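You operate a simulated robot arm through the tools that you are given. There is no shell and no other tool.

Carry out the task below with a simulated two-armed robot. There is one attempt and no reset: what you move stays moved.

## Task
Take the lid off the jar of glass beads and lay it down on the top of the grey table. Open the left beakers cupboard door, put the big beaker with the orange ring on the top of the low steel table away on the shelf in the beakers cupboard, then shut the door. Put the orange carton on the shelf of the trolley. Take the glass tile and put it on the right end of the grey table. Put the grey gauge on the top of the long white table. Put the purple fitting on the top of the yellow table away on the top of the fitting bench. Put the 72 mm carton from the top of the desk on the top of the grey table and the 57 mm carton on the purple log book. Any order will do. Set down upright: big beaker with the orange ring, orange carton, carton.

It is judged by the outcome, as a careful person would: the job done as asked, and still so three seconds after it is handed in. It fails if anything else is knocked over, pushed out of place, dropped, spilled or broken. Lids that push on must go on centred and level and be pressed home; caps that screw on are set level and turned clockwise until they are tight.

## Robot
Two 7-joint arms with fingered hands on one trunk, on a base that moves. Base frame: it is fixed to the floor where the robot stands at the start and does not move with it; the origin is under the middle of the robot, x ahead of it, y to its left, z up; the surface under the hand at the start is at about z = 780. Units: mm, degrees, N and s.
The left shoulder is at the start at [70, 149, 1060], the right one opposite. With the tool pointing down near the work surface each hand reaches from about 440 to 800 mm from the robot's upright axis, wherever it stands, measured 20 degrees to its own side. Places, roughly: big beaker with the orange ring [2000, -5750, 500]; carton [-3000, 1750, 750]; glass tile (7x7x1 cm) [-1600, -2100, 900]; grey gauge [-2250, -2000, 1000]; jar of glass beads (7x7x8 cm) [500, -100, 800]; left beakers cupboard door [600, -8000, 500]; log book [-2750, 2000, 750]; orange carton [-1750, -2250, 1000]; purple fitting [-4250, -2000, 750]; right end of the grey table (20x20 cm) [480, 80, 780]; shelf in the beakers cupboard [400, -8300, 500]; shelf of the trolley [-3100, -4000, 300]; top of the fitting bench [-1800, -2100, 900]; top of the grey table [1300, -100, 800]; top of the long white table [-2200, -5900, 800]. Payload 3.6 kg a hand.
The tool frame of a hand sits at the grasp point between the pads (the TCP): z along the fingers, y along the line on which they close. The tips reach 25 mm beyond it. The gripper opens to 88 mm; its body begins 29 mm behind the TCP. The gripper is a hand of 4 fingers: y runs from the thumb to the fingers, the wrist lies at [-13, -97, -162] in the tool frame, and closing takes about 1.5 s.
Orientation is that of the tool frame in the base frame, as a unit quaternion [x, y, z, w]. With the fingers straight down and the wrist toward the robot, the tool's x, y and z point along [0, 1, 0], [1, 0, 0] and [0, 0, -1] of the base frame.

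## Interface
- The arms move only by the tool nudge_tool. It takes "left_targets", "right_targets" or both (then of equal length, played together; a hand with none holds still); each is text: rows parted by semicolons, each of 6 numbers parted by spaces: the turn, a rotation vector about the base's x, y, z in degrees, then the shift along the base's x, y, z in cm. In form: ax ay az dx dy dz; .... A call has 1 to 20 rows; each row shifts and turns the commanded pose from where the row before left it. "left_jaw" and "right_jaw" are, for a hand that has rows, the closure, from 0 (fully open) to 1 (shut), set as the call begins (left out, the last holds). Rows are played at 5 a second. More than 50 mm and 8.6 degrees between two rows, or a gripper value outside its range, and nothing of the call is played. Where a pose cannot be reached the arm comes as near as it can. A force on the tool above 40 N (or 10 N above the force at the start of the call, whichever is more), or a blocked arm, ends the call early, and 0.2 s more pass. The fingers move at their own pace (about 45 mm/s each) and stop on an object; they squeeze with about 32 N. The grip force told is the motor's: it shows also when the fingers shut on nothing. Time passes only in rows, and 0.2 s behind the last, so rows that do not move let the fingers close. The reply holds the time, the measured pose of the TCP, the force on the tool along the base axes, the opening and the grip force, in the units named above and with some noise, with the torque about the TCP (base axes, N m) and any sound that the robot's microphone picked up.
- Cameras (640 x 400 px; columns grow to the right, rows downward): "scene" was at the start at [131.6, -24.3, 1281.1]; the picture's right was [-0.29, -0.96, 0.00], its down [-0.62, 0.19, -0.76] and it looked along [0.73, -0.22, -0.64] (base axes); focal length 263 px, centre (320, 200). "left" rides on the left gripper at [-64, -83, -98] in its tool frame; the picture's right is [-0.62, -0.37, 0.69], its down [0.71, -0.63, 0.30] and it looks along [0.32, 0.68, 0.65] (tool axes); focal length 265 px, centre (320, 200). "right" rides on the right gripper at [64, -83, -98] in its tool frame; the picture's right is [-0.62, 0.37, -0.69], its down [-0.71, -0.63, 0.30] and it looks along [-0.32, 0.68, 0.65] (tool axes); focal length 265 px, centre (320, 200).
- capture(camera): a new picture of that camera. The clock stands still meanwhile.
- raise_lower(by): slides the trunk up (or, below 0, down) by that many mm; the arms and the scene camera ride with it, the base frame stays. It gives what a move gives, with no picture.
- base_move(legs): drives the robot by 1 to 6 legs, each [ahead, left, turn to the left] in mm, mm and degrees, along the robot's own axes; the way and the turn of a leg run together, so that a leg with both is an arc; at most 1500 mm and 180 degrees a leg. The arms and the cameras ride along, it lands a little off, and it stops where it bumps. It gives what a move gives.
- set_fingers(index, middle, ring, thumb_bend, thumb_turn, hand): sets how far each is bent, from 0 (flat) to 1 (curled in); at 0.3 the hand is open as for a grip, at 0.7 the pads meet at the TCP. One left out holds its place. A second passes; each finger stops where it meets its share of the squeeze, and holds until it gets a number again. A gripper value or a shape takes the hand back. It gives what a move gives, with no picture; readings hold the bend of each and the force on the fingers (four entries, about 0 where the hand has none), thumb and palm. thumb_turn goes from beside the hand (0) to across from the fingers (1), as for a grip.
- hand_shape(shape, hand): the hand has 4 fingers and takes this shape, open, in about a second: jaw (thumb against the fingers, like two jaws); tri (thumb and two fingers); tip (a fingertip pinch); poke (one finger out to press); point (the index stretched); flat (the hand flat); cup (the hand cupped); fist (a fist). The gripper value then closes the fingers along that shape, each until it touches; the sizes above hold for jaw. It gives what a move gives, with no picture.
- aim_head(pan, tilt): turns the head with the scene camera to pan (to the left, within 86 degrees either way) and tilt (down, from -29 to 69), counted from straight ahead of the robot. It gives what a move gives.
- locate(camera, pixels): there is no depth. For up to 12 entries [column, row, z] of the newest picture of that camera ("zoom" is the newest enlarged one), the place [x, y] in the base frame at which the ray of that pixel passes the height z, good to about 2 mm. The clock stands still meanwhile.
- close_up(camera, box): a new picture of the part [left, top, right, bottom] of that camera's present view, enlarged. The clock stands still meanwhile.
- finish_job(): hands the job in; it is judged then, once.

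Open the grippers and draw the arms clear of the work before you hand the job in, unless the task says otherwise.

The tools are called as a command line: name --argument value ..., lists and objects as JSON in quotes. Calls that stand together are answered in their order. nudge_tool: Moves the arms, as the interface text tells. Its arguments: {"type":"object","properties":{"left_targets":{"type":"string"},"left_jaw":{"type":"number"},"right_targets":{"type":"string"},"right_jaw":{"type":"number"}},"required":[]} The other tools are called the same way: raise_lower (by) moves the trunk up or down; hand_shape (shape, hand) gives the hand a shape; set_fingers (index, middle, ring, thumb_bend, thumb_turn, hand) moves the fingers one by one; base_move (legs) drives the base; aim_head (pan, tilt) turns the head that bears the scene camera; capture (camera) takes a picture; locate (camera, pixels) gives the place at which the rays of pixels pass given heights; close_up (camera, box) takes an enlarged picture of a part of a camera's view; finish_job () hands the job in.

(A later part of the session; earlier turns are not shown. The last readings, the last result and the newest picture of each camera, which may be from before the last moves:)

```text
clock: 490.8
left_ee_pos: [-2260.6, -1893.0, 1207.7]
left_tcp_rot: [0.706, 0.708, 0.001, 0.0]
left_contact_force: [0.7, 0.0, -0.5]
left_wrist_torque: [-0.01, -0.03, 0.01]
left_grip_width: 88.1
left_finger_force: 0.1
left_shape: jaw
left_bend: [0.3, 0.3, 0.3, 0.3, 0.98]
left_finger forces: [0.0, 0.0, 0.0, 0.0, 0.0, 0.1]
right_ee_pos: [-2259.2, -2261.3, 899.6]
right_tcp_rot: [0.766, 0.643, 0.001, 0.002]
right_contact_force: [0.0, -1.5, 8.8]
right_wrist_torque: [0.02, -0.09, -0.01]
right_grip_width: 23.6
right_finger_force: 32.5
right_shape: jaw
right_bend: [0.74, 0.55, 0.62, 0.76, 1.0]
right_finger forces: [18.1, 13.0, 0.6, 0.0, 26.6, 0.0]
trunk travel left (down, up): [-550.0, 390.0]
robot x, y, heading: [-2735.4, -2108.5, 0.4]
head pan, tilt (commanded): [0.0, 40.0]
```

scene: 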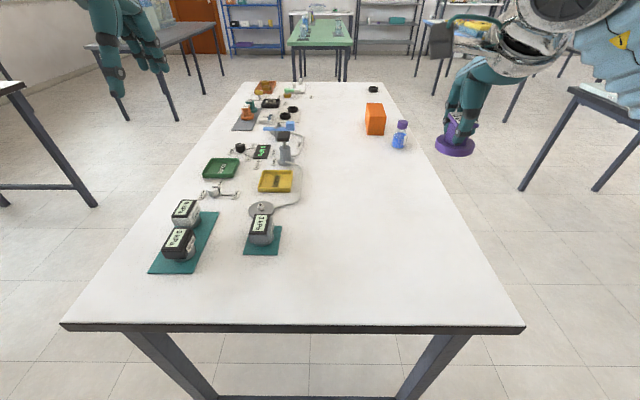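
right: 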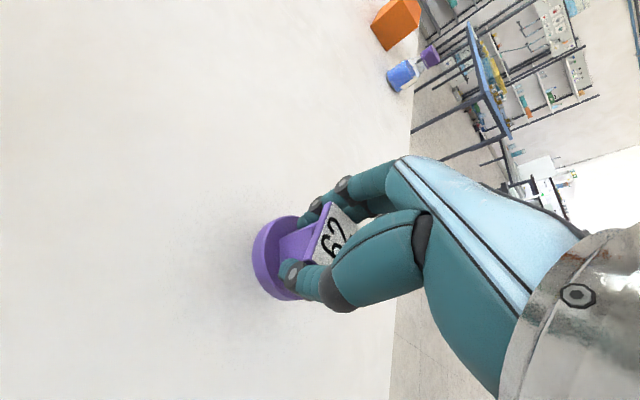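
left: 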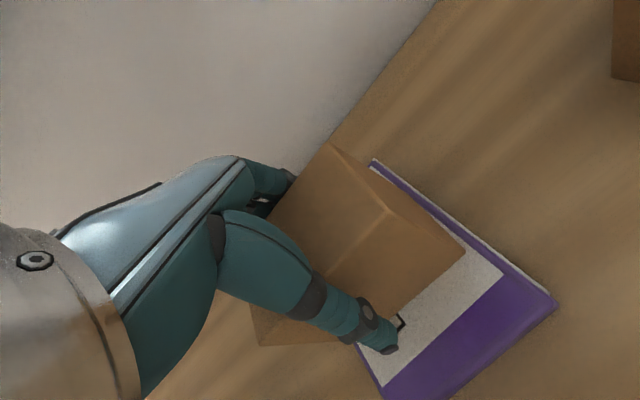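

Contact (8.8 N). I open the hand and then rise.

nudge_tool --right_targets "0 0 0 0 0 0.1; 0 0 0 0 0 0; 0 0 0 0 0 0; 0 0 0 0 0 0; 0 0 0 0 0 0; 0 0 0 0 0 0; 0 0 0 0 0 0; 0 0 0 0 0 0; 0 0 0 0 0 1; 0 0 0 0 0 2; 0 0 0 0 0 3; 0 0 0 0 0 4; 0 0 0 0 0 4; 0 0 0 0 0 4; 0 0 0 0 0 4; 0 0 0 0 0 4" --right_jaw 0

capture --camera "scene"

capture --camera "left"

```text
clock: 494.2
left_ee_pos: [-2260.2, -1891.2, 1207.2]
left_tcp_rot: [0.706, 0.708, 0.001, 0.0]
left_contact_force: [0.2, 0.3, 0.5]
left_wrist_torque: [0.0, 0.0, 0.03]
left_grip_width: 87.8
left_finger_force: 0.2
left_shape: jaw
left_bend: [0.3, 0.3, 0.3, 0.3, 0.98]
left_finger forces: [0.1, 0.0, 0.0, 0.0, 0.1, 0.0]
right_ee_pos: [-2259.0, -2261.2, 1159.4]
right_tcp_rot: [0.766, 0.643, -0.001, 0.002]
right_contact_force: [-0.7, 0.3, -0.1]
right_wrist_torque: [-0.02, -0.01, -0.01]
right_grip_width: 87.4
right_finger_force: 0.1
right_shape: jaw
right_bend: [0.3, 0.3, 0.3, 0.3, 0.98]
right_finger forces: [0.0, 0.0, 0.1, 0.0, 0.1, 0.0]
trunk travel left (down, up): [-550.0, 390.0]
robot x, y, heading: [-2735.2, -2109.4, 0.0]
head pan, tilt (commanded): [0.0, 40.0]
```

```text
taken
```

scene: 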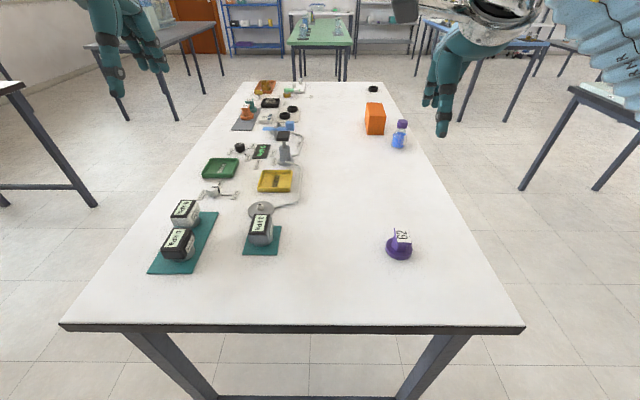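

```text
taken
```

left: 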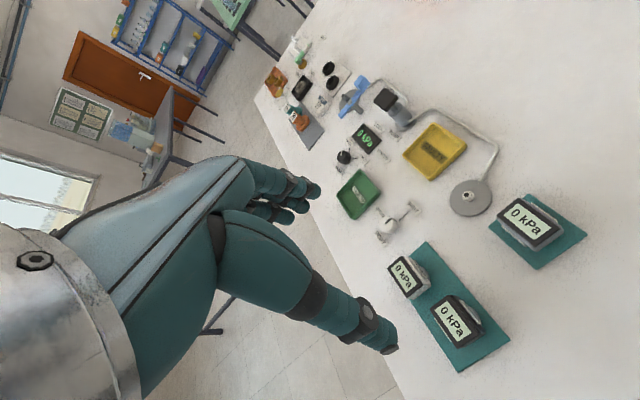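

The fitting stands on the bench. Next the grey gauge: I zoom in on it in both views.

close_up --camera "scene" --box '[225, 190, 305, 260]'

locate --camera "zoom" --pixels '[[290, 190, 920], [290, 190, 930], [290, 190, 940]]'

close_up --camera "left" --box '[470, 180, 610, 280]'

```text
5.71 times, centred on (265, 225) of scene
```

zoom: 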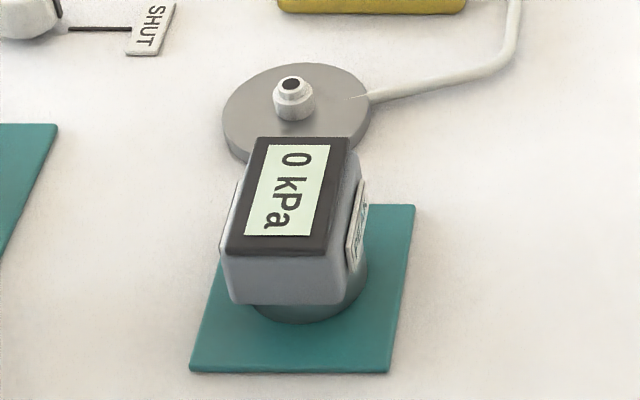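

```text
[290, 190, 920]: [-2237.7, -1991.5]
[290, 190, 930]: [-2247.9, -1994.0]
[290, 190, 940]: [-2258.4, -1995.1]
```

```text
4.00 times, centred on (540, 230) of left
```

zoom: 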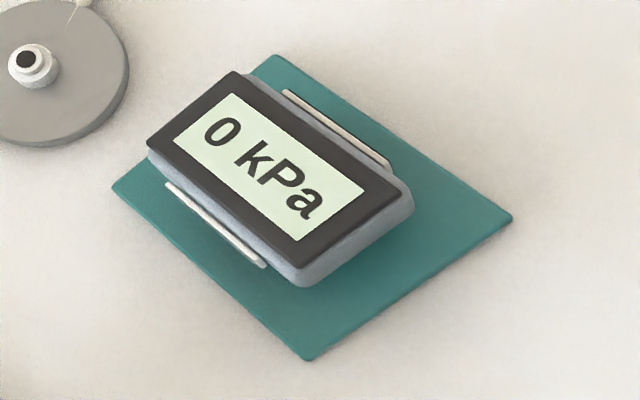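

I locate the bezel corners from both cameras to triangulate the gauge's top.

locate --camera "left" --pixels '[[496.5, 215.75, 925], [519.25, 198, 925], [560, 227.5, 925], [535, 247.5, 925], [496.5, 215.75, 940], [519.25, 198, 940], [560, 227.5, 940], [535, 247.5, 940]]'

locate --camera "scene" --pixels '[[253.8, 214.15, 925], [269.9, 214, 925], [265.9, 234.8, 925], [248.2, 233.75, 925], [253.8, 214.15, 940], [269.9, 214, 940], [265.9, 234.8, 940], [248.2, 233.75, 940], [277.2, 254, 858], [281.6, 226, 858], [242, 254.5, 858]]'

```text
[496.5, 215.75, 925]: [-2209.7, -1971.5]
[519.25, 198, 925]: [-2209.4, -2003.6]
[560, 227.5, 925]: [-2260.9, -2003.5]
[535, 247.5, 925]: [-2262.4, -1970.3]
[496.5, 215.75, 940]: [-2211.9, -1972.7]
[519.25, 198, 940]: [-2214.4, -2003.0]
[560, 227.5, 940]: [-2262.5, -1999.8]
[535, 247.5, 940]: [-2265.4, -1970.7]
```

```text
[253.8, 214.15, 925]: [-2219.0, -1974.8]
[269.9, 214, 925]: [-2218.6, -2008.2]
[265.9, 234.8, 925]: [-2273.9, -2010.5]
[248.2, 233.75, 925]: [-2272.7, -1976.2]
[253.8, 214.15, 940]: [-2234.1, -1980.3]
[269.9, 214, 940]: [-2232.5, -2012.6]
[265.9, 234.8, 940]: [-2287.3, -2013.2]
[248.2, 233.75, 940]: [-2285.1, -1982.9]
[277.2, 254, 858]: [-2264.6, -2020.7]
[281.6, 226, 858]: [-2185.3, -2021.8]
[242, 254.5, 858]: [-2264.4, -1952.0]
```

The gauge's top is at z≈911, centre (−2233, −1988); its narrow side is along y. I turn the left hand 90° CCW and bring it above the gauge.

nudge_tool --left_targets "0 0 8.2 0.25 -0.88 0; 0 0 8.2 0.25 -0.88 0; 0 0 8.2 0.25 -0.88 0; 0 0 8.2 0.25 -0.88 0; 0 0 8.2 0.25 -0.88 0; 0 0 8.2 0.25 -0.88 0; 0 0 8.2 0.25 -0.88 0; 0 0 8.2 0.25 -0.88 0; 0 0 8.2 0.25 -0.88 0; 0 0 8.2 0.25 -0.88 0; 0 0 8 0.2 -0.9 0; 0 0 0 0 0 -4; 0 0 0 0 0 -4; 0 0 0 0 0 -4; 0 0 0 0 0 -4; 0 0 0 0 0 -4; 0 0 0 0 0 0" --left_jaw 0.15

capture --camera "left"

capture --camera "scene"

```text
clock: 497.8
left_ee_pos: [-2233.3, -1989.9, 1005.9]
left_tcp_rot: [-0.001, 1.0, 0.001, 0.0]
left_contact_force: [-0.1, 0.7, -0.3]
left_wrist_torque: [0.0, -0.03, 0.0]
left_grip_width: 74.9
left_finger_force: 0.0
left_shape: jaw
left_bend: [0.28, 0.33, 0.3, 0.43, 0.98]
left_finger forces: [0.0, 0.1, 0.1, 0.0, 0.0, 0.0]
right_ee_pos: [-2260.2, -2262.4, 1159.8]
right_tcp_rot: [0.765, 0.644, 0.0, 0.002]
right_contact_force: [0.5, 0.0, -0.3]
right_wrist_torque: [0.01, -0.01, 0.01]
right_grip_width: 87.6
right_finger_force: 0.1
right_shape: jaw
right_bend: [0.3, 0.3, 0.3, 0.3, 0.98]
right_finger forces: [0.1, 0.0, 0.0, 0.1, 0.0, 0.0]
trunk travel left (down, up): [-550.0, 390.0]
robot x, y, heading: [-2733.9, -2108.6, -0.2]
head pan, tilt (commanded): [0.0, 40.0]
```

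```text
taken
```

left: 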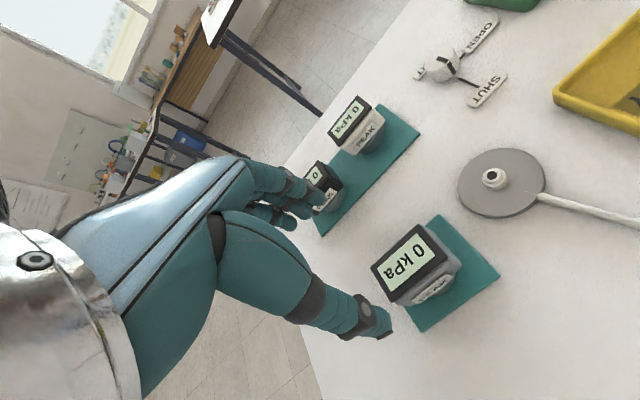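

```text
taken
```

scene: 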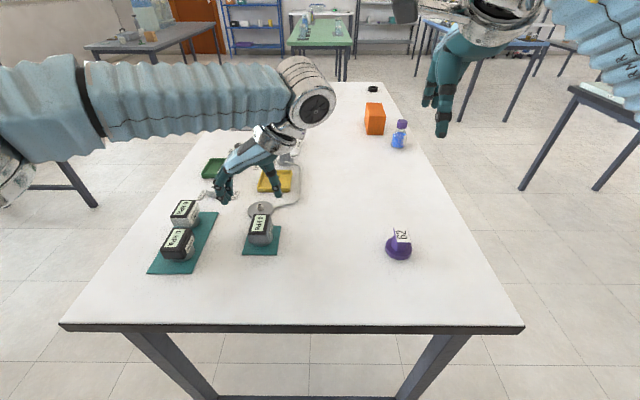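

I verify the gauge's bezel corners in the left view at z=911.

close_up --camera "left" --box '[350, 205, 510, 335]'

locate --camera "left" --pixels '[[372, 267, 911], [419, 226, 911], [447, 262, 911], [401, 305, 911], [441, 215, 860], [498, 275, 860], [424, 332, 860], [460, 255, 890]]'

```text
3.08 times, centred on (430, 270) of left
```

zoom: 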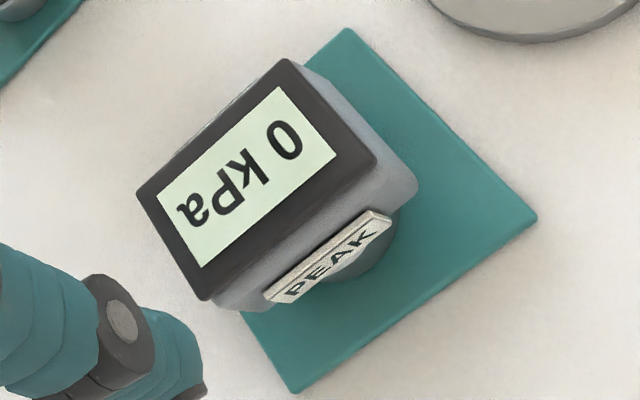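

```text
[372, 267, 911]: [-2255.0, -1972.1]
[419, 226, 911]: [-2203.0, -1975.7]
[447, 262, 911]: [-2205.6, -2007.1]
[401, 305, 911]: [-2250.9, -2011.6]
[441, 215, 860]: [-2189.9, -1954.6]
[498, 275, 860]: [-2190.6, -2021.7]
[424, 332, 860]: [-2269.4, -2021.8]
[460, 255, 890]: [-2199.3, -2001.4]
```

The gauge centre is (−2230, −1989), matching the hand. I lower to TCP z≈893.

nudge_tool --left_targets "0 0 0 0.2 0 -3; 0 0 0 0 0 -3; 0 0 0 0 0 -2.5; 0 0 0 0 0 -1.5; 0 0 0 0 0 -0.8; 0 0 0 0 0 -0.5; 0 0 0 0 0 0" --left_jaw 0.15

capture --camera "left"

close_up --camera "scene" --box '[190, 140, 330, 260]'

```text
clock: 499.4
left_ee_pos: [-2231.6, -1989.9, 894.3]
left_tcp_rot: [-0.001, 1.0, 0.0, 0.0]
left_contact_force: [-0.8, -0.1, -1.5]
left_wrist_torque: [0.01, -0.01, -0.02]
left_grip_width: 75.2
left_finger_force: 0.1
left_shape: jaw
left_bend: [0.28, 0.33, 0.3, 0.43, 0.98]
left_finger forces: [0.0, 0.0, 0.1, 0.0, 0.0, 0.0]
right_ee_pos: [-2257.7, -2261.1, 1157.3]
right_tcp_rot: [0.766, 0.643, 0.0, 0.001]
right_contact_force: [-0.3, -0.8, -0.1]
right_wrist_torque: [0.0, -0.04, -0.02]
right_grip_width: 87.4
right_finger_force: 0.2
right_shape: jaw
right_bend: [0.3, 0.3, 0.3, 0.3, 0.98]
right_finger forces: [0.0, 0.0, 0.0, 0.0, 0.0, 0.0]
trunk travel left (down, up): [-550.0, 390.0]
robot x, y, heading: [-2734.3, -2108.3, -0.1]
head pan, tilt (commanded): [0.0, 40.0]
```

```text
taken
```

left: 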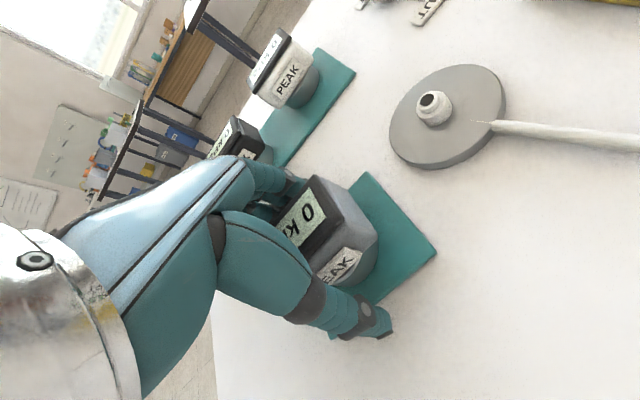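

```text
3.33 times, centred on (260, 200) of scene
```

zoom: 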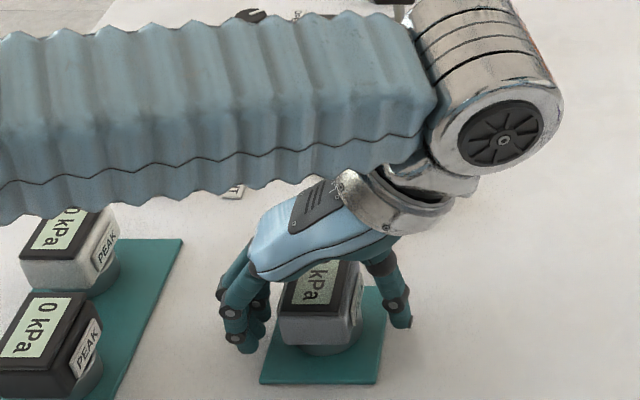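

The hand straddles the gauge. I close and lift a little.

nudge_tool --left_targets "0 0 0 0 0 0; 0 0 0 0 0 0; 0 0 0 0 0 0; 0 0 0 0 0 0; 0 0 0 0 0 0; 0 0 0 0 0 0; 0 0 0 0 0 0; 0 0 0 0 0 0" --left_jaw 1

nudge_tool --left_targets "0 0 0 0 0 0.5; 0 0 0 0 0 1; 0 0 0 0 0 1.5; 0 0 0 0 0 2; 0 0 0 0 0 0" --left_jaw 1

capture --camera "left"

close_up --camera "scene" --box '[190, 140, 330, 260]'

```text
clock: 501.2
left_ee_pos: [-2230.3, -1990.1, 894.5]
left_tcp_rot: [0.0, 1.0, 0.0, 0.0]
left_contact_force: [0.9, 0.0, -0.2]
left_wrist_torque: [-0.03, 0.0, 0.0]
left_grip_width: 38.2
left_finger_force: 32.3
left_shape: jaw
left_bend: [0.74, 0.49, 0.49, 0.72, 0.99]
left_finger forces: [14.9, 9.7, 3.8, 0.0, 38.3, 0.1]
right_ee_pos: [-2259.4, -2261.5, 1159.4]
right_tcp_rot: [0.765, 0.644, 0.0, 0.001]
right_contact_force: [-0.1, -0.2, -0.4]
right_wrist_torque: [0.01, -0.01, 0.04]
right_grip_width: 87.6
right_finger_force: 0.0
right_shape: jaw
right_bend: [0.3, 0.3, 0.3, 0.3, 0.98]
right_finger forces: [0.0, 0.0, 0.1, 0.0, 0.0, 0.0]
trunk travel left (down, up): [-550.0, 390.0]
robot x, y, heading: [-2735.5, -2110.0, -0.0]
head pan, tilt (commanded): [0.0, 40.0]
```

```text
clock: 502.4
left_ee_pos: [-2229.8, -1989.3, 944.6]
left_tcp_rot: [-0.001, 1.0, -0.001, -0.001]
left_contact_force: [-0.1, -0.4, -1.2]
left_wrist_torque: [0.0, -0.01, -0.01]
left_grip_width: 37.8
left_finger_force: 31.6
left_shape: jaw
left_bend: [0.74, 0.49, 0.5, 0.72, 0.99]
left_finger forces: [14.9, 9.7, 3.7, 0.0, 38.5, 0.0]
right_ee_pos: [-2257.2, -2261.5, 1157.9]
right_tcp_rot: [0.765, 0.644, 0.0, 0.002]
right_contact_force: [-0.1, 0.2, 0.2]
right_wrist_torque: [-0.02, -0.02, -0.02]
right_grip_width: 87.5
right_finger_force: 0.0
right_shape: jaw
right_bend: [0.3, 0.3, 0.3, 0.3, 0.98]
right_finger forces: [0.0, 0.0, 0.0, 0.0, 0.1, 0.0]
trunk travel left (down, up): [-550.0, 390.0]
robot x, y, heading: [-2737.3, -2106.8, 0.1]
head pan, tilt (commanded): [0.0, 40.0]
```

```text
taken
```

left: 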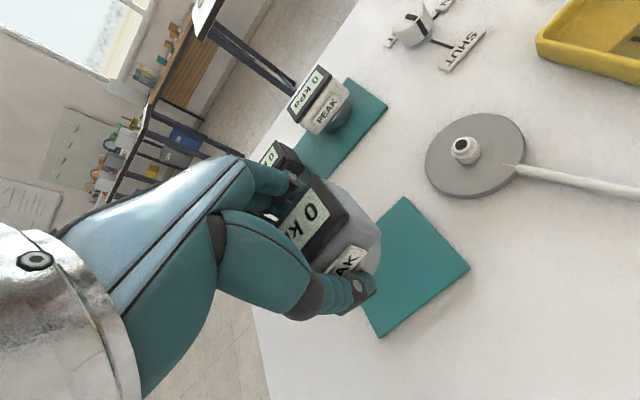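

```text
3.33 times, centred on (260, 200) of scene
```

zoom: 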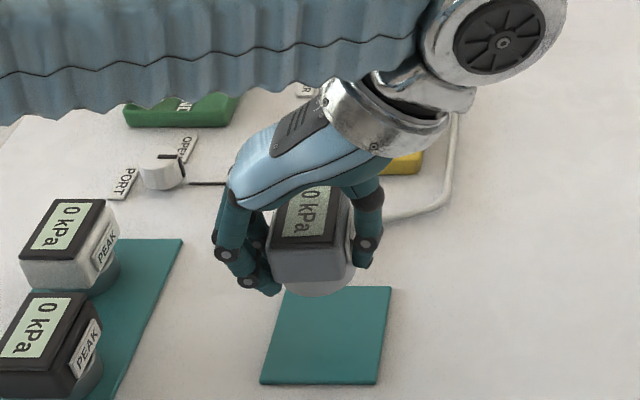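

The gauge comes up cleanly. I raise it to carrying height and look right to judge the gap behind the bench.

nudge_tool --left_targets "0 0 0 0 0 4; 0 0 0 0 0 4; 0 0 0 0 0 4; 0 0 0 -2 0 4; 0 0 0 -2 0 3; 0 0 0 0 0 0" --left_jaw 1

aim_head --pan -55 --tilt 25

capture --camera "scene"

```text
clock: 503.8
left_ee_pos: [-2268.7, -1987.6, 1132.5]
left_tcp_rot: [-0.002, 1.0, 0.001, -0.001]
left_contact_force: [0.3, -0.6, -1.2]
left_wrist_torque: [-0.01, 0.01, 0.03]
left_grip_width: 37.7
left_finger_force: 32.3
left_shape: jaw
left_bend: [0.74, 0.49, 0.5, 0.72, 0.99]
left_finger forces: [15.1, 9.9, 3.8, 0.0, 40.1, 0.1]
right_ee_pos: [-2256.2, -2260.2, 1157.4]
right_tcp_rot: [0.765, 0.644, -0.001, 0.001]
right_contact_force: [0.4, 0.3, 0.5]
right_wrist_torque: [-0.01, 0.01, -0.02]
right_grip_width: 87.1
right_finger_force: 0.1
right_shape: jaw
right_bend: [0.3, 0.3, 0.3, 0.3, 0.98]
right_finger forces: [0.0, 0.0, 0.0, 0.0, 0.0, 0.0]
trunk travel left (down, up): [-550.0, 390.0]
robot x, y, heading: [-2734.3, -2105.2, 0.2]
head pan, tilt (commanded): [0.0, 40.0]
```

```text
clock: 505.1
left_ee_pos: [-2269.6, -1987.5, 1132.8]
left_tcp_rot: [0.0, 1.0, 0.001, 0.0]
left_contact_force: [0.2, -0.7, -0.9]
left_wrist_torque: [-0.01, -0.01, 0.0]
left_grip_width: 38.0
left_finger_force: 32.7
left_shape: jaw
left_bend: [0.74, 0.49, 0.5, 0.72, 0.99]
left_finger forces: [15.0, 9.8, 3.6, 0.0, 40.2, 0.0]
right_ee_pos: [-2258.2, -2260.3, 1158.0]
right_tcp_rot: [0.765, 0.644, 0.0, 0.001]
right_contact_force: [-0.2, -0.7, 0.0]
right_wrist_torque: [0.0, 0.0, -0.02]
right_grip_width: 87.8
right_finger_force: 0.1
right_shape: jaw
right_bend: [0.3, 0.3, 0.3, 0.3, 0.98]
right_finger forces: [0.1, 0.0, 0.0, 0.0, 0.1, 0.0]
trunk travel left (down, up): [-550.0, 390.0]
robot x, y, heading: [-2735.5, -2109.9, 0.1]
head pan, tilt (commanded): [-55.0, 25.0]
```

```text
taken
```

scene: 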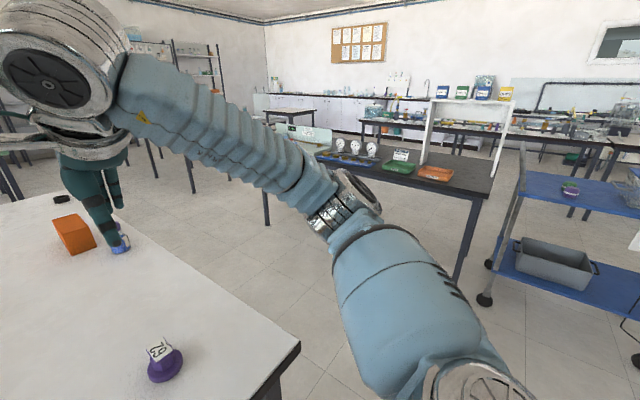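

I locate the dark table's near edge and feet, and the trolley's wheels and shelf corners.

locate --camera "scene" --pixels '[[458, 284, 0], [268, 225, 0], [488, 196, 850], [318, 157, 850], [484, 304, 0], [489, 268, 0], [497, 262, 300], [520, 198, 850], [525, 171, 850]]'

close_up --camera "scene" --box '[440, 150, 640, 380]'

```text
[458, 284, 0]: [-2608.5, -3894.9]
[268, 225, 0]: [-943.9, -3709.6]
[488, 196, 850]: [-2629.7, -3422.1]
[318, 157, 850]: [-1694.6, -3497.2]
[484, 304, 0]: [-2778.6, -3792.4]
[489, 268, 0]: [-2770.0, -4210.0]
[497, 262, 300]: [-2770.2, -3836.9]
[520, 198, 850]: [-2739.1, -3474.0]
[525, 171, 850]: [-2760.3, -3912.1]
```

```text
1.74 times, centred on (540, 265) of scene
```

zoom: 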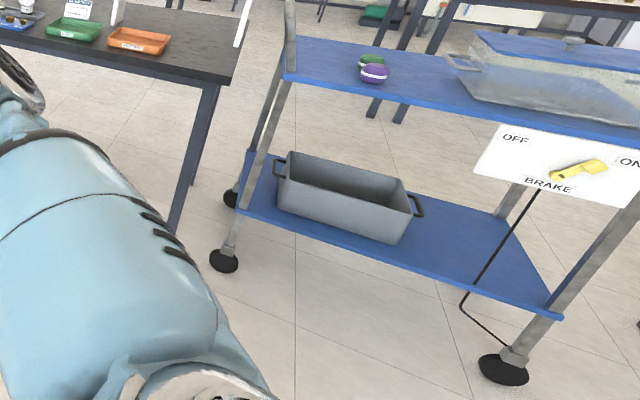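

The gap behind the bench is over 1.2 m wide (dark table edge y≈−3650), and the trolley's lower shelf (z≈300) has free room right of a grey bin. I drive round behind the bench and turn to face it.

base_move --legs '[[-200, 0, 0], [0, -900, 0], [1130, 0, 0], [0, 0, 90]]'

aim_head --pan 0 --tilt 40

capture --camera "scene"

```text
clock: 543.5
left_ee_pos: [-1941.0, -2549.4, 1133.7]
left_tcp_rot: [-0.7, 0.714, 0.0, -0.001]
left_contact_force: [-0.1, 0.5, -1.4]
left_wrist_torque: [-0.03, 0.02, 0.01]
left_grip_width: 36.8
left_finger_force: 32.2
left_shape: jaw
left_bend: [0.74, 0.49, 0.53, 0.73, 0.99]
left_finger forces: [16.0, 12.5, 3.4, 0.1, 50.2, 0.1]
right_ee_pos: [-1667.8, -2543.1, 1157.9]
right_tcp_rot: [0.096, 0.995, 0.001, 0.001]
right_contact_force: [-0.2, 0.4, 0.1]
right_wrist_torque: [0.01, 0.0, 0.01]
right_grip_width: 87.8
right_finger_force: 0.1
right_shape: jaw
right_bend: [0.3, 0.3, 0.3, 0.3, 0.98]
right_finger forces: [0.1, 0.0, 0.0, 0.0, 0.1, 0.0]
trunk travel left (down, up): [-550.0, 390.0]
robot x, y, heading: [-1827.4, -3016.3, 88.8]
head pan, tilt (commanded): [-55.0, 25.0]
```

```text
clock: 544.7
left_ee_pos: [-1940.8, -2550.7, 1133.0]
left_tcp_rot: [-0.701, 0.713, 0.0, -0.001]
left_contact_force: [0.0, -0.3, -1.8]
left_wrist_torque: [0.01, 0.02, -0.01]
left_grip_width: 37.2
left_finger_force: 32.0
left_shape: jaw
left_bend: [0.74, 0.49, 0.53, 0.73, 0.99]
left_finger forces: [16.1, 12.6, 3.3, 0.0, 50.1, 0.1]
right_ee_pos: [-1667.1, -2543.3, 1157.9]
right_tcp_rot: [0.095, 0.995, 0.001, 0.0]
right_contact_force: [-0.1, -0.7, 0.4]
right_wrist_torque: [-0.01, 0.01, 0.01]
right_grip_width: 87.8
right_finger_force: 0.2
right_shape: jaw
right_bend: [0.3, 0.3, 0.3, 0.3, 0.98]
right_finger forces: [0.1, 0.1, 0.1, 0.0, 0.0, 0.0]
trunk travel left (down, up): [-550.0, 390.0]
robot x, y, heading: [-1831.8, -3016.7, 88.9]
head pan, tilt (commanded): [0.0, 40.0]
```

```text
taken
```

scene: 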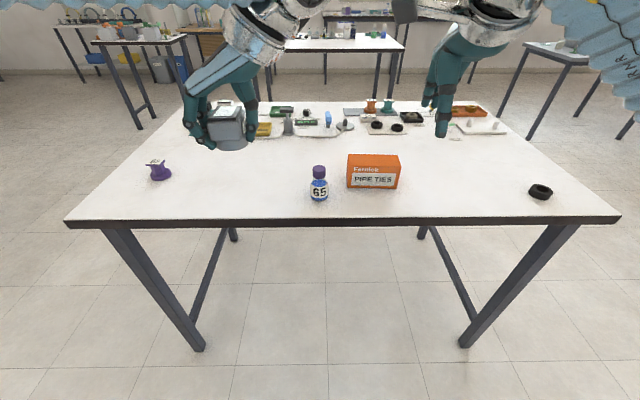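

I see the orange carton "PIPE TIES" at (373,172) and the bottle at (318,187). The thumb force on the gauge has crept up, so I check the gauge in the left camera and zoom in on the carton.

capture --camera "left"

close_up --camera "scene" --box '[180, 90, 300, 170]'

close_up --camera "scene" --box '[290, 130, 430, 220]'

```text
taken
```

left: 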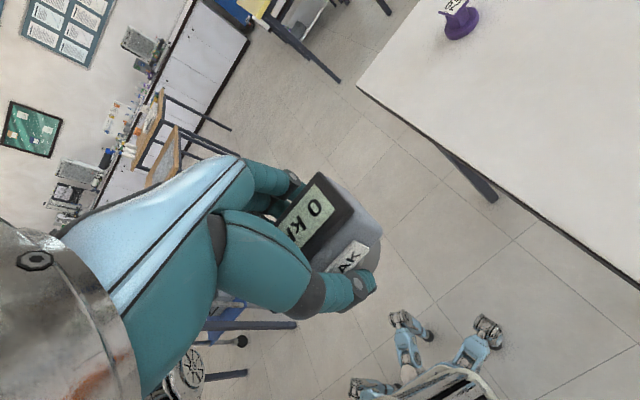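

```text
5.00 times, centred on (240, 130) of scene
```

zoom: 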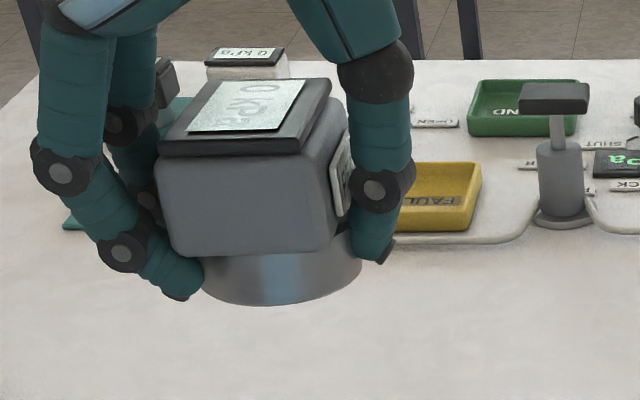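

```text
4.44 times, centred on (360, 175) of scene
```

zoom: 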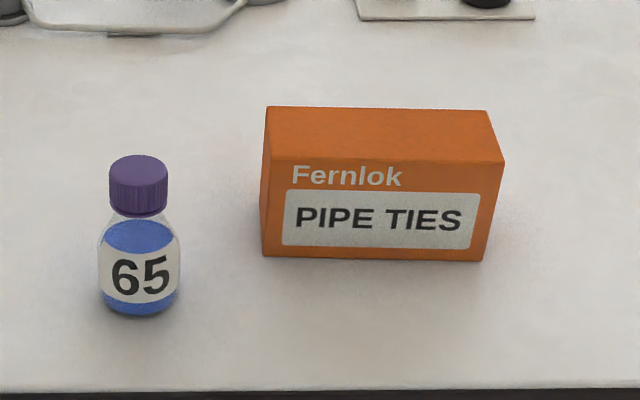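

The gauge sits slightly rolled but securely held by hooked fingertips. I locate the orange carton's corners and the bottle.

locate --camera "zoom" --pixels '[[262, 255, 857], [480, 261, 857], [270, 158, 930], [505, 161, 930], [270, 158, 940], [505, 161, 940], [265, 107, 935], [488, 112, 935], [140, 312, 857], [138, 168, 930], [178, 290, 857]]'

```text
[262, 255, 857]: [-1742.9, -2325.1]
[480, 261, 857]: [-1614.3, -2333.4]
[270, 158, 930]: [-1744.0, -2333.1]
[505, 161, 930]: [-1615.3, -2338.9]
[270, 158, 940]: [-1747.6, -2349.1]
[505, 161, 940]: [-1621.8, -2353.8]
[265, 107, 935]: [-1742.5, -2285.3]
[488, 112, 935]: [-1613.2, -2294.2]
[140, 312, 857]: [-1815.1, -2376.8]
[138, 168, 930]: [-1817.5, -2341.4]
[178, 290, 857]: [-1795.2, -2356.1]
```

Orange carton: 129 × 54 mm, centre (−1679, −2302), top z≈926, turned −3.7°. I move 190 mm closer.

base_move --legs '[[190, 0, 1.1]]'

capture --camera "scene"

capture --camera "right"

```text
clock: 547.7
left_ee_pos: [-1949.9, -2365.9, 1134.3]
left_tcp_rot: [0.708, -0.706, 0.0, 0.0]
left_contact_force: [0.1, -1.2, -0.9]
left_wrist_torque: [-0.04, 0.01, -0.02]
left_grip_width: 37.0
left_finger_force: 32.1
left_shape: jaw
left_bend: [0.74, 0.49, 0.53, 0.73, 0.99]
left_finger forces: [16.0, 12.6, 3.2, 0.1, 50.5, 0.0]
right_ee_pos: [-1675.3, -2353.0, 1158.3]
right_tcp_rot: [0.086, 0.996, 0.002, 0.001]
right_contact_force: [0.3, 0.2, -0.8]
right_wrist_torque: [0.02, -0.03, 0.02]
right_grip_width: 87.5
right_finger_force: 0.1
right_shape: jaw
right_bend: [0.3, 0.3, 0.3, 0.3, 0.98]
right_finger forces: [0.0, 0.1, 0.0, 0.0, 0.1, 0.1]
trunk travel left (down, up): [-550.0, 390.0]
robot x, y, heading: [-1828.7, -2826.6, 90.1]
head pan, tilt (commanded): [0.0, 40.0]
```

```text
taken
```

scene: 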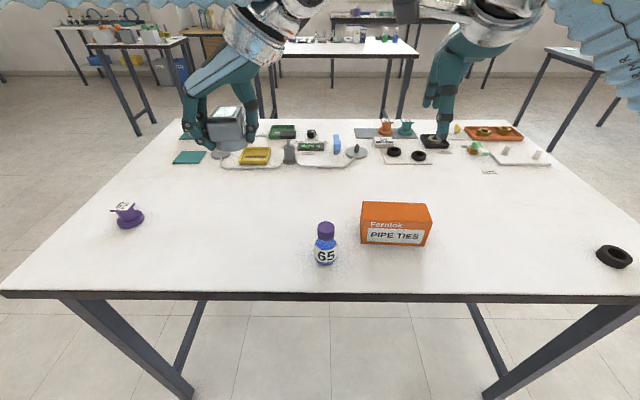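

```text
taken
```

right: 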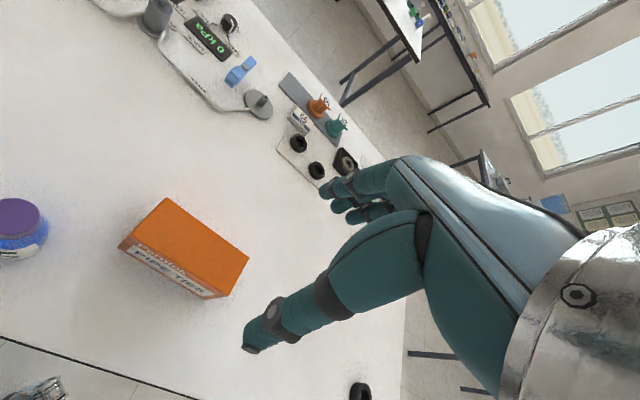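

I move the right hand over the carton (dy +51 mm, yaw +6°), lower to z≈1000, and check.

nudge_tool --right_targets "0 0 3.1 -0.2 2.5 0; 0 0 3.1 -0.1 2.6 0; 0 0 0 0 0 -4; 0 0 0 0 0 -4; 0 0 0 0 0 -4; 0 0 0 0 0 -4; 0 0 0 0 0 0" --right_jaw 0

close_up --camera "right" --box '[60, 160, 300, 360]'

close_up --camera "scene" --box '[330, 120, 490, 260]'

```text
clock: 549.3
left_ee_pos: [-1950.1, -2365.7, 1134.2]
left_tcp_rot: [0.708, -0.706, 0.0, 0.001]
left_contact_force: [-0.2, -0.4, -0.8]
left_wrist_torque: [-0.02, 0.0, 0.01]
left_grip_width: 36.7
left_finger_force: 31.8
left_shape: jaw
left_bend: [0.74, 0.49, 0.53, 0.73, 0.99]
left_finger forces: [16.0, 12.5, 3.2, 0.0, 50.7, 0.1]
right_ee_pos: [-1679.2, -2301.2, 998.3]
right_tcp_rot: [0.031, 1.0, 0.001, 0.001]
right_contact_force: [-0.3, -0.1, -0.5]
right_wrist_torque: [-0.03, -0.01, 0.04]
right_grip_width: 87.5
right_finger_force: 0.0
right_shape: jaw
right_bend: [0.3, 0.3, 0.3, 0.3, 0.98]
right_finger forces: [0.1, 0.1, 0.0, 0.0, 0.0, 0.1]
trunk travel left (down, up): [-550.0, 390.0]
robot x, y, heading: [-1825.7, -2826.2, 89.9]
head pan, tilt (commanded): [0.0, 40.0]
```

```text
2.00 times, centred on (180, 260) of right
```

zoom: 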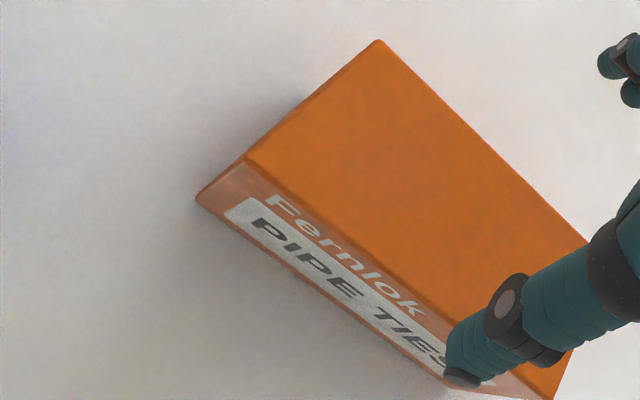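

```text
2.86 times, centred on (410, 190) of scene
```

zoom: 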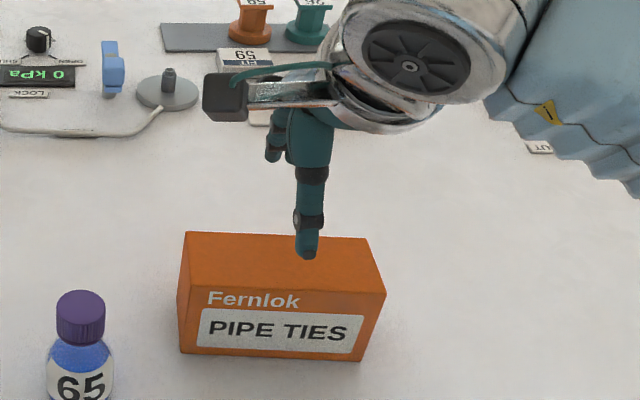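

I locate visible top corners in the right view: (143.5,239), (209.5,180), (296.5,359).

locate --camera "right" --pixels '[[143.5, 239, 926], [209.5, 180, 926], [296.5, 359, 926], [312, 282, 926]]'

```text
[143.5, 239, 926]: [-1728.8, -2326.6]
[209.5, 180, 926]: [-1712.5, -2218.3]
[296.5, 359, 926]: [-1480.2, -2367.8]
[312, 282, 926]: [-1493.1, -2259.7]
```

Those pixels belonged to the older full picture; I take a fresh right picture and locate again.

capture --camera "right"

locate --camera "right" --pixels '[[143.5, 239, 926], [209.5, 180, 926], [296.5, 359, 926], [312, 280, 926]]'

```text
taken
```

right: 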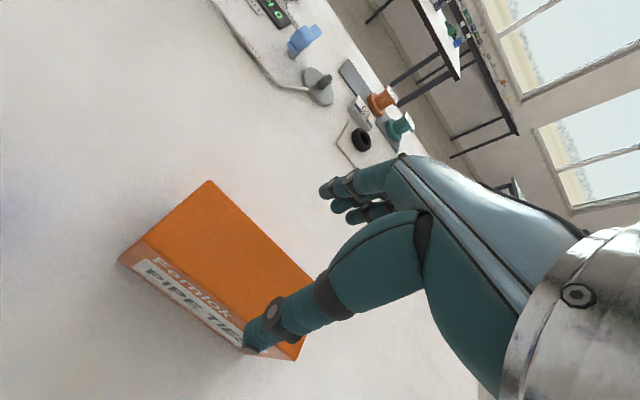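

```text
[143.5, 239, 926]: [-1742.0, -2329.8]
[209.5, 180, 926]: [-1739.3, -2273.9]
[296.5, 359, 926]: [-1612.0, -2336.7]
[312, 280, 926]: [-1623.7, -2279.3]
```

Centre (−1677, −2304): aligned. I lower to TCP z≈905 and close.

nudge_tool --right_targets "0 0 0 0.1 -0.2 -3; 0 0 0 0 0 -3; 0 0 0 0 0 -2; 0 0 0 0 0 -1.2; 0 0 0 0 0 0" --right_jaw 0

capture --camera "right"

close_up --camera "scene" --box '[330, 120, 490, 260]'

```text
clock: 550.5
left_ee_pos: [-1949.7, -2366.8, 1134.0]
left_tcp_rot: [0.709, -0.705, 0.0, 0.0]
left_contact_force: [-0.4, 0.3, -3.0]
left_wrist_torque: [-0.01, 0.01, 0.0]
left_grip_width: 36.7
left_finger_force: 32.1
left_shape: jaw
left_bend: [0.74, 0.49, 0.53, 0.73, 0.99]
left_finger forces: [16.0, 12.6, 3.2, 0.0, 50.7, 0.0]
right_ee_pos: [-1676.2, -2303.5, 907.2]
right_tcp_rot: [0.03, 1.0, 0.002, 0.0]
right_contact_force: [0.9, -1.8, 8.6]
right_wrist_torque: [-0.17, 0.03, -0.01]
right_grip_width: 87.6
right_finger_force: 0.0
right_shape: jaw
right_bend: [0.3, 0.3, 0.3, 0.3, 0.98]
right_finger forces: [1.0, 0.1, 0.1, 0.1, 6.8, 0.0]
trunk travel left (down, up): [-550.0, 390.0]
robot x, y, heading: [-1826.6, -2828.3, 90.4]
head pan, tilt (commanded): [0.0, 40.0]
```

```text
taken
```

right: 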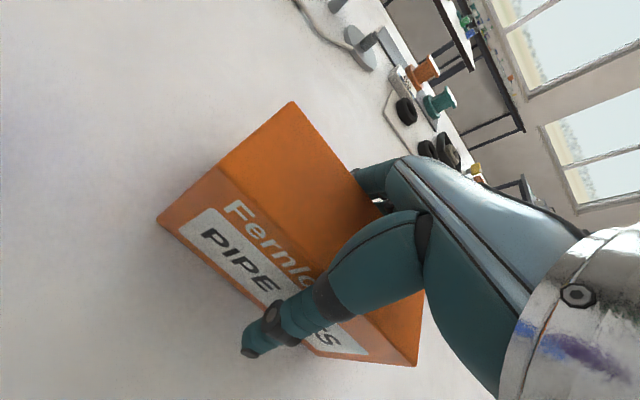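

```text
2.86 times, centred on (410, 190) of scene
```

zoom: 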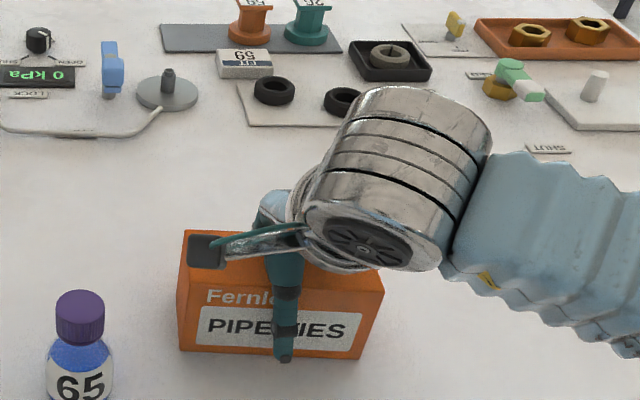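

A light contact (8.6 N, at the thumb's base on the carton's top). I raise 4 mm and then close.

nudge_tool --right_targets "0 0 0 0 0 0.3; 0 0 0 0 0 0.2; 0 0 0 0 0 0" --right_jaw 0

nudge_tool --right_targets "0 0 0 0 0 0; 0 0 0 0 0 0; 0 0 0 0 0 0; 0 0 0 0 0 0; 0 0 0 0 0 0; 0 0 0 0 0 0; 0 0 0 0 0 0; 0 0 0 0 0 0" --right_jaw 1

capture --camera "right"

```text
clock: 551.3
left_ee_pos: [-1950.2, -2365.3, 1133.0]
left_tcp_rot: [0.708, -0.706, 0.001, 0.001]
left_contact_force: [-0.4, 0.5, -1.9]
left_wrist_torque: [-0.03, 0.0, 0.03]
left_grip_width: 36.7
left_finger_force: 32.0
left_shape: jaw
left_bend: [0.74, 0.49, 0.53, 0.73, 0.99]
left_finger forces: [16.0, 12.6, 3.2, 0.0, 50.8, 0.0]
right_ee_pos: [-1677.1, -2303.3, 910.6]
right_tcp_rot: [0.031, 1.0, 0.001, 0.001]
right_contact_force: [1.3, 0.1, -0.7]
right_wrist_torque: [0.01, 0.01, -0.01]
right_grip_width: 88.0
right_finger_force: 0.1
right_shape: jaw
right_bend: [0.3, 0.3, 0.3, 0.3, 0.98]
right_finger forces: [0.0, 0.0, 0.0, 0.0, 0.3, 0.0]
trunk travel left (down, up): [-550.0, 390.0]
robot x, y, heading: [-1831.2, -2828.7, 90.4]
head pan, tilt (commanded): [0.0, 40.0]
```

```text
clock: 553.1
left_ee_pos: [-1949.6, -2364.8, 1133.1]
left_tcp_rot: [0.708, -0.706, 0.0, 0.0]
left_contact_force: [0.2, 0.5, -1.7]
left_wrist_torque: [0.01, -0.01, 0.0]
left_grip_width: 36.8
left_finger_force: 32.2
left_shape: jaw
left_bend: [0.74, 0.49, 0.53, 0.73, 0.99]
left_finger forces: [16.0, 12.7, 3.2, 0.1, 50.7, 0.0]
right_ee_pos: [-1676.3, -2303.8, 911.5]
right_tcp_rot: [0.03, 1.0, 0.001, 0.0]
right_contact_force: [0.1, 1.0, 5.2]
right_wrist_torque: [0.26, -0.04, 0.09]
right_grip_width: 63.3
right_finger_force: 32.4
right_shape: jaw
right_bend: [0.74, 0.42, 0.38, 0.46, 0.98]
right_finger forces: [20.5, 10.7, 4.3, 0.0, 36.3, 0.0]
trunk travel left (down, up): [-550.0, 390.0]
robot x, y, heading: [-1828.3, -2826.3, 90.4]
head pan, tilt (commanded): [0.0, 40.0]
```

```text
taken
```

right: 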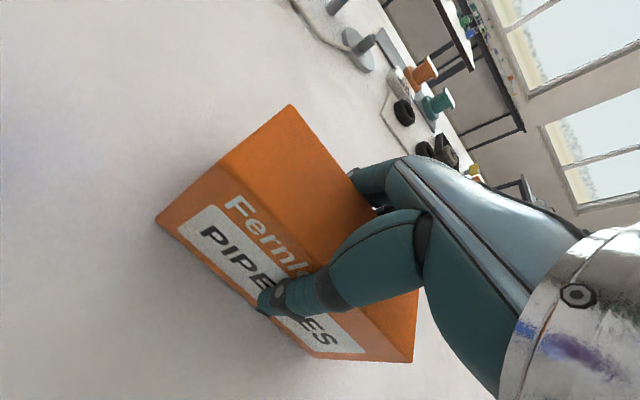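

The thumb stopped at 63 mm, wider than expected. I look closer at the thumb's contact before lifting.

close_up --camera "scene" --box '[350, 160, 450, 260]'

close_up --camera "right" --box '[140, 90, 440, 390]'

```text
4.00 times, centred on (400, 210) of scene
```

zoom: 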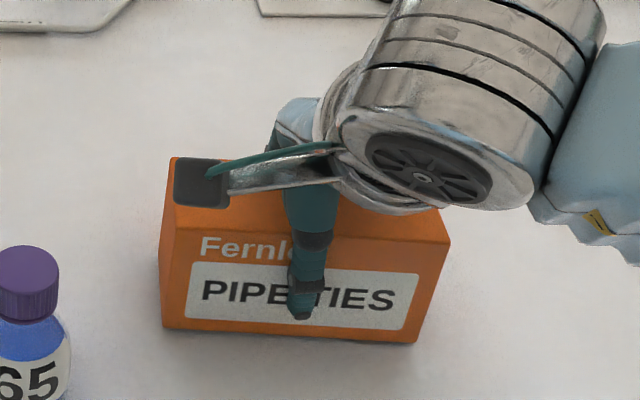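

```text
1.33 times, centred on (290, 240) of right
```

zoom: 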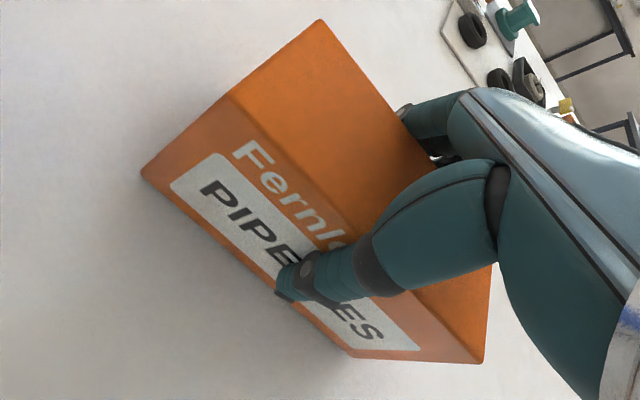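

The thumb lies along the front face. I test-lift slowly by 3 cm.

nudge_tool --right_targets "0 0 0 0 0 0.3; 0 0 0 0 0 0.5; 0 0 0 0 0 0.7; 0 0 0 0 0 1; 0 0 0 0 0 0" --right_jaw 1

capture --camera "right"

close_up --camera "scene" --box '[330, 140, 470, 260]'

```text
clock: 554.3
left_ee_pos: [-1948.9, -2365.0, 1133.0]
left_tcp_rot: [0.708, -0.706, 0.001, 0.001]
left_contact_force: [-0.2, -0.4, -1.6]
left_wrist_torque: [0.02, 0.0, 0.01]
left_grip_width: 36.9
left_finger_force: 32.7
left_shape: jaw
left_bend: [0.74, 0.49, 0.53, 0.73, 0.99]
left_finger forces: [16.0, 12.6, 3.2, 0.0, 50.7, 0.0]
right_ee_pos: [-1677.1, -2303.6, 935.8]
right_tcp_rot: [0.032, 0.999, 0.001, 0.001]
right_contact_force: [-0.1, -0.3, -2.1]
right_wrist_torque: [-0.01, -0.03, 0.02]
right_grip_width: 63.3
right_finger_force: 32.1
right_shape: jaw
right_bend: [0.74, 0.42, 0.38, 0.46, 0.98]
right_finger forces: [19.4, 10.3, 4.0, 0.1, 35.7, 0.0]
trunk travel left (down, up): [-550.0, 390.0]
robot x, y, heading: [-1826.2, -2827.4, 90.3]
head pan, tilt (commanded): [0.0, 40.0]
```

```text
taken
```

right: 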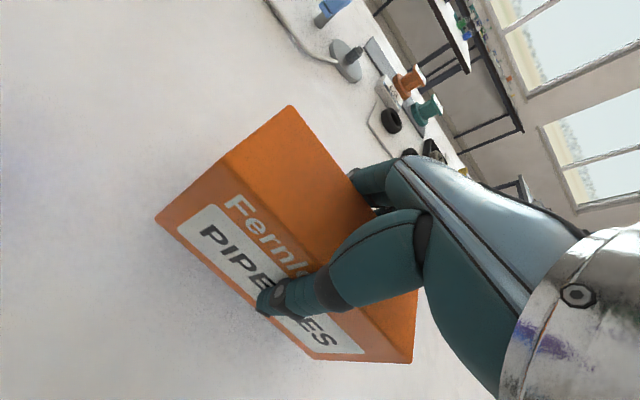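

```text
3.33 times, centred on (400, 200) of scene
```

zoom: 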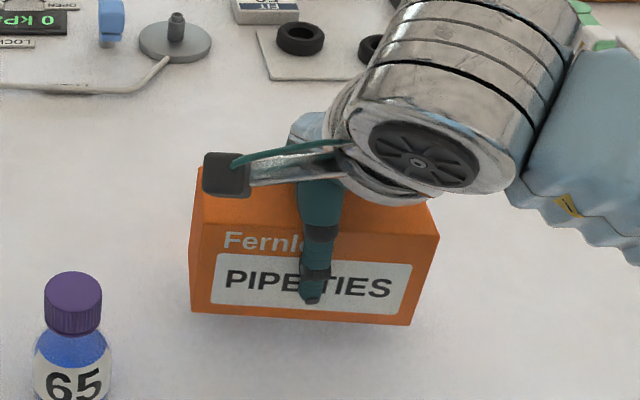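

The carton is held firm and level. I raise it to z≈1100, draw it back, and then drive west to stand before the trolley.

nudge_tool --right_targets "0 0 0 0 0 3; 0 0 0 0 0 4; 0 0 0 0 0 4; 0 0 0 0 -2 4; 0 0 0 0 -3 2; 0 0 0 0 0 0" --right_jaw 1

base_move --legs '[[-110, 0, 0], [0, 0, 89.7], [1320, 0, 0], [0, 0, 90]]'

aim_head --pan 0 --tilt 40

capture --camera "scene"

```text
clock: 555.7
left_ee_pos: [-1949.1, -2364.8, 1133.3]
left_tcp_rot: [0.709, -0.706, 0.001, 0.001]
left_contact_force: [-0.3, -0.1, -0.6]
left_wrist_torque: [-0.03, 0.0, 0.02]
left_grip_width: 37.0
left_finger_force: 31.8
left_shape: jaw
left_bend: [0.74, 0.49, 0.53, 0.73, 0.99]
left_finger forces: [16.0, 12.7, 3.1, 0.0, 50.7, 0.0]
right_ee_pos: [-1677.7, -2351.5, 1107.5]
right_tcp_rot: [0.031, 1.0, 0.0, 0.001]
right_contact_force: [0.4, 0.6, -0.7]
right_wrist_torque: [-0.02, 0.03, 0.01]
right_grip_width: 63.0
right_finger_force: 31.7
right_shape: jaw
right_bend: [0.74, 0.42, 0.39, 0.46, 0.98]
right_finger forces: [19.4, 10.1, 4.1, 0.0, 35.4, 0.0]
trunk travel left (down, up): [-550.0, 390.0]
robot x, y, heading: [-1826.4, -2825.8, 90.1]
head pan, tilt (commanded): [0.0, 40.0]
```

```text
clock: 594.1
left_ee_pos: [-3036.8, -3385.4, 1133.3]
left_tcp_rot: [0.716, 0.698, 0.001, -0.001]
left_contact_force: [-1.5, -0.8, -1.5]
left_wrist_torque: [-0.01, -0.01, -0.04]
left_grip_width: 36.1
left_finger_force: 31.5
left_shape: jaw
left_bend: [0.74, 0.49, 0.53, 0.73, 0.99]
left_finger forces: [16.7, 13.4, 2.5, 0.0, 53.1, 0.1]
right_ee_pos: [-3308.6, -3390.2, 1107.4]
right_tcp_rot: [0.999, -0.046, 0.0, 0.0]
right_contact_force: [0.1, -0.2, -2.1]
right_wrist_torque: [0.0, -0.04, 0.03]
right_grip_width: 62.3
right_finger_force: 31.4
right_shape: jaw
right_bend: [0.74, 0.43, 0.4, 0.45, 0.97]
right_finger forces: [18.8, 9.2, 3.9, 0.0, 32.9, 0.0]
trunk travel left (down, up): [-550.0, 390.0]
robot x, y, heading: [-3145.3, -2919.3, -91.7]
head pan, tilt (commanded): [0.0, 40.0]
```

```text
clock: 594.7
left_ee_pos: [-3037.0, -3386.3, 1133.5]
left_tcp_rot: [0.716, 0.698, 0.001, -0.001]
left_contact_force: [0.5, -0.1, -0.9]
left_wrist_torque: [0.01, 0.0, -0.02]
left_grip_width: 36.3
left_finger_force: 31.8
left_shape: jaw
left_bend: [0.74, 0.49, 0.53, 0.73, 0.99]
left_finger forces: [16.8, 13.4, 2.5, 0.0, 53.1, 0.0]
right_ee_pos: [-3308.6, -3390.5, 1107.3]
right_tcp_rot: [0.999, -0.046, -0.001, 0.001]
right_contact_force: [0.2, -0.8, -1.9]
right_wrist_torque: [0.01, 0.03, 0.01]
right_grip_width: 62.3
right_finger_force: 31.8
right_shape: jaw
right_bend: [0.74, 0.43, 0.4, 0.45, 0.97]
right_finger forces: [18.7, 9.2, 4.0, 0.0, 32.9, 0.0]
trunk travel left (down, up): [-550.0, 390.0]
robot x, y, heading: [-3141.6, -2919.3, -91.3]
head pan, tilt (commanded): [0.0, 40.0]
```

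```text
taken
```

scene: 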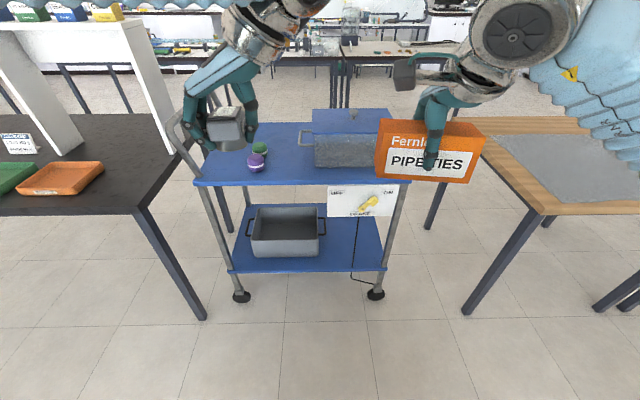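

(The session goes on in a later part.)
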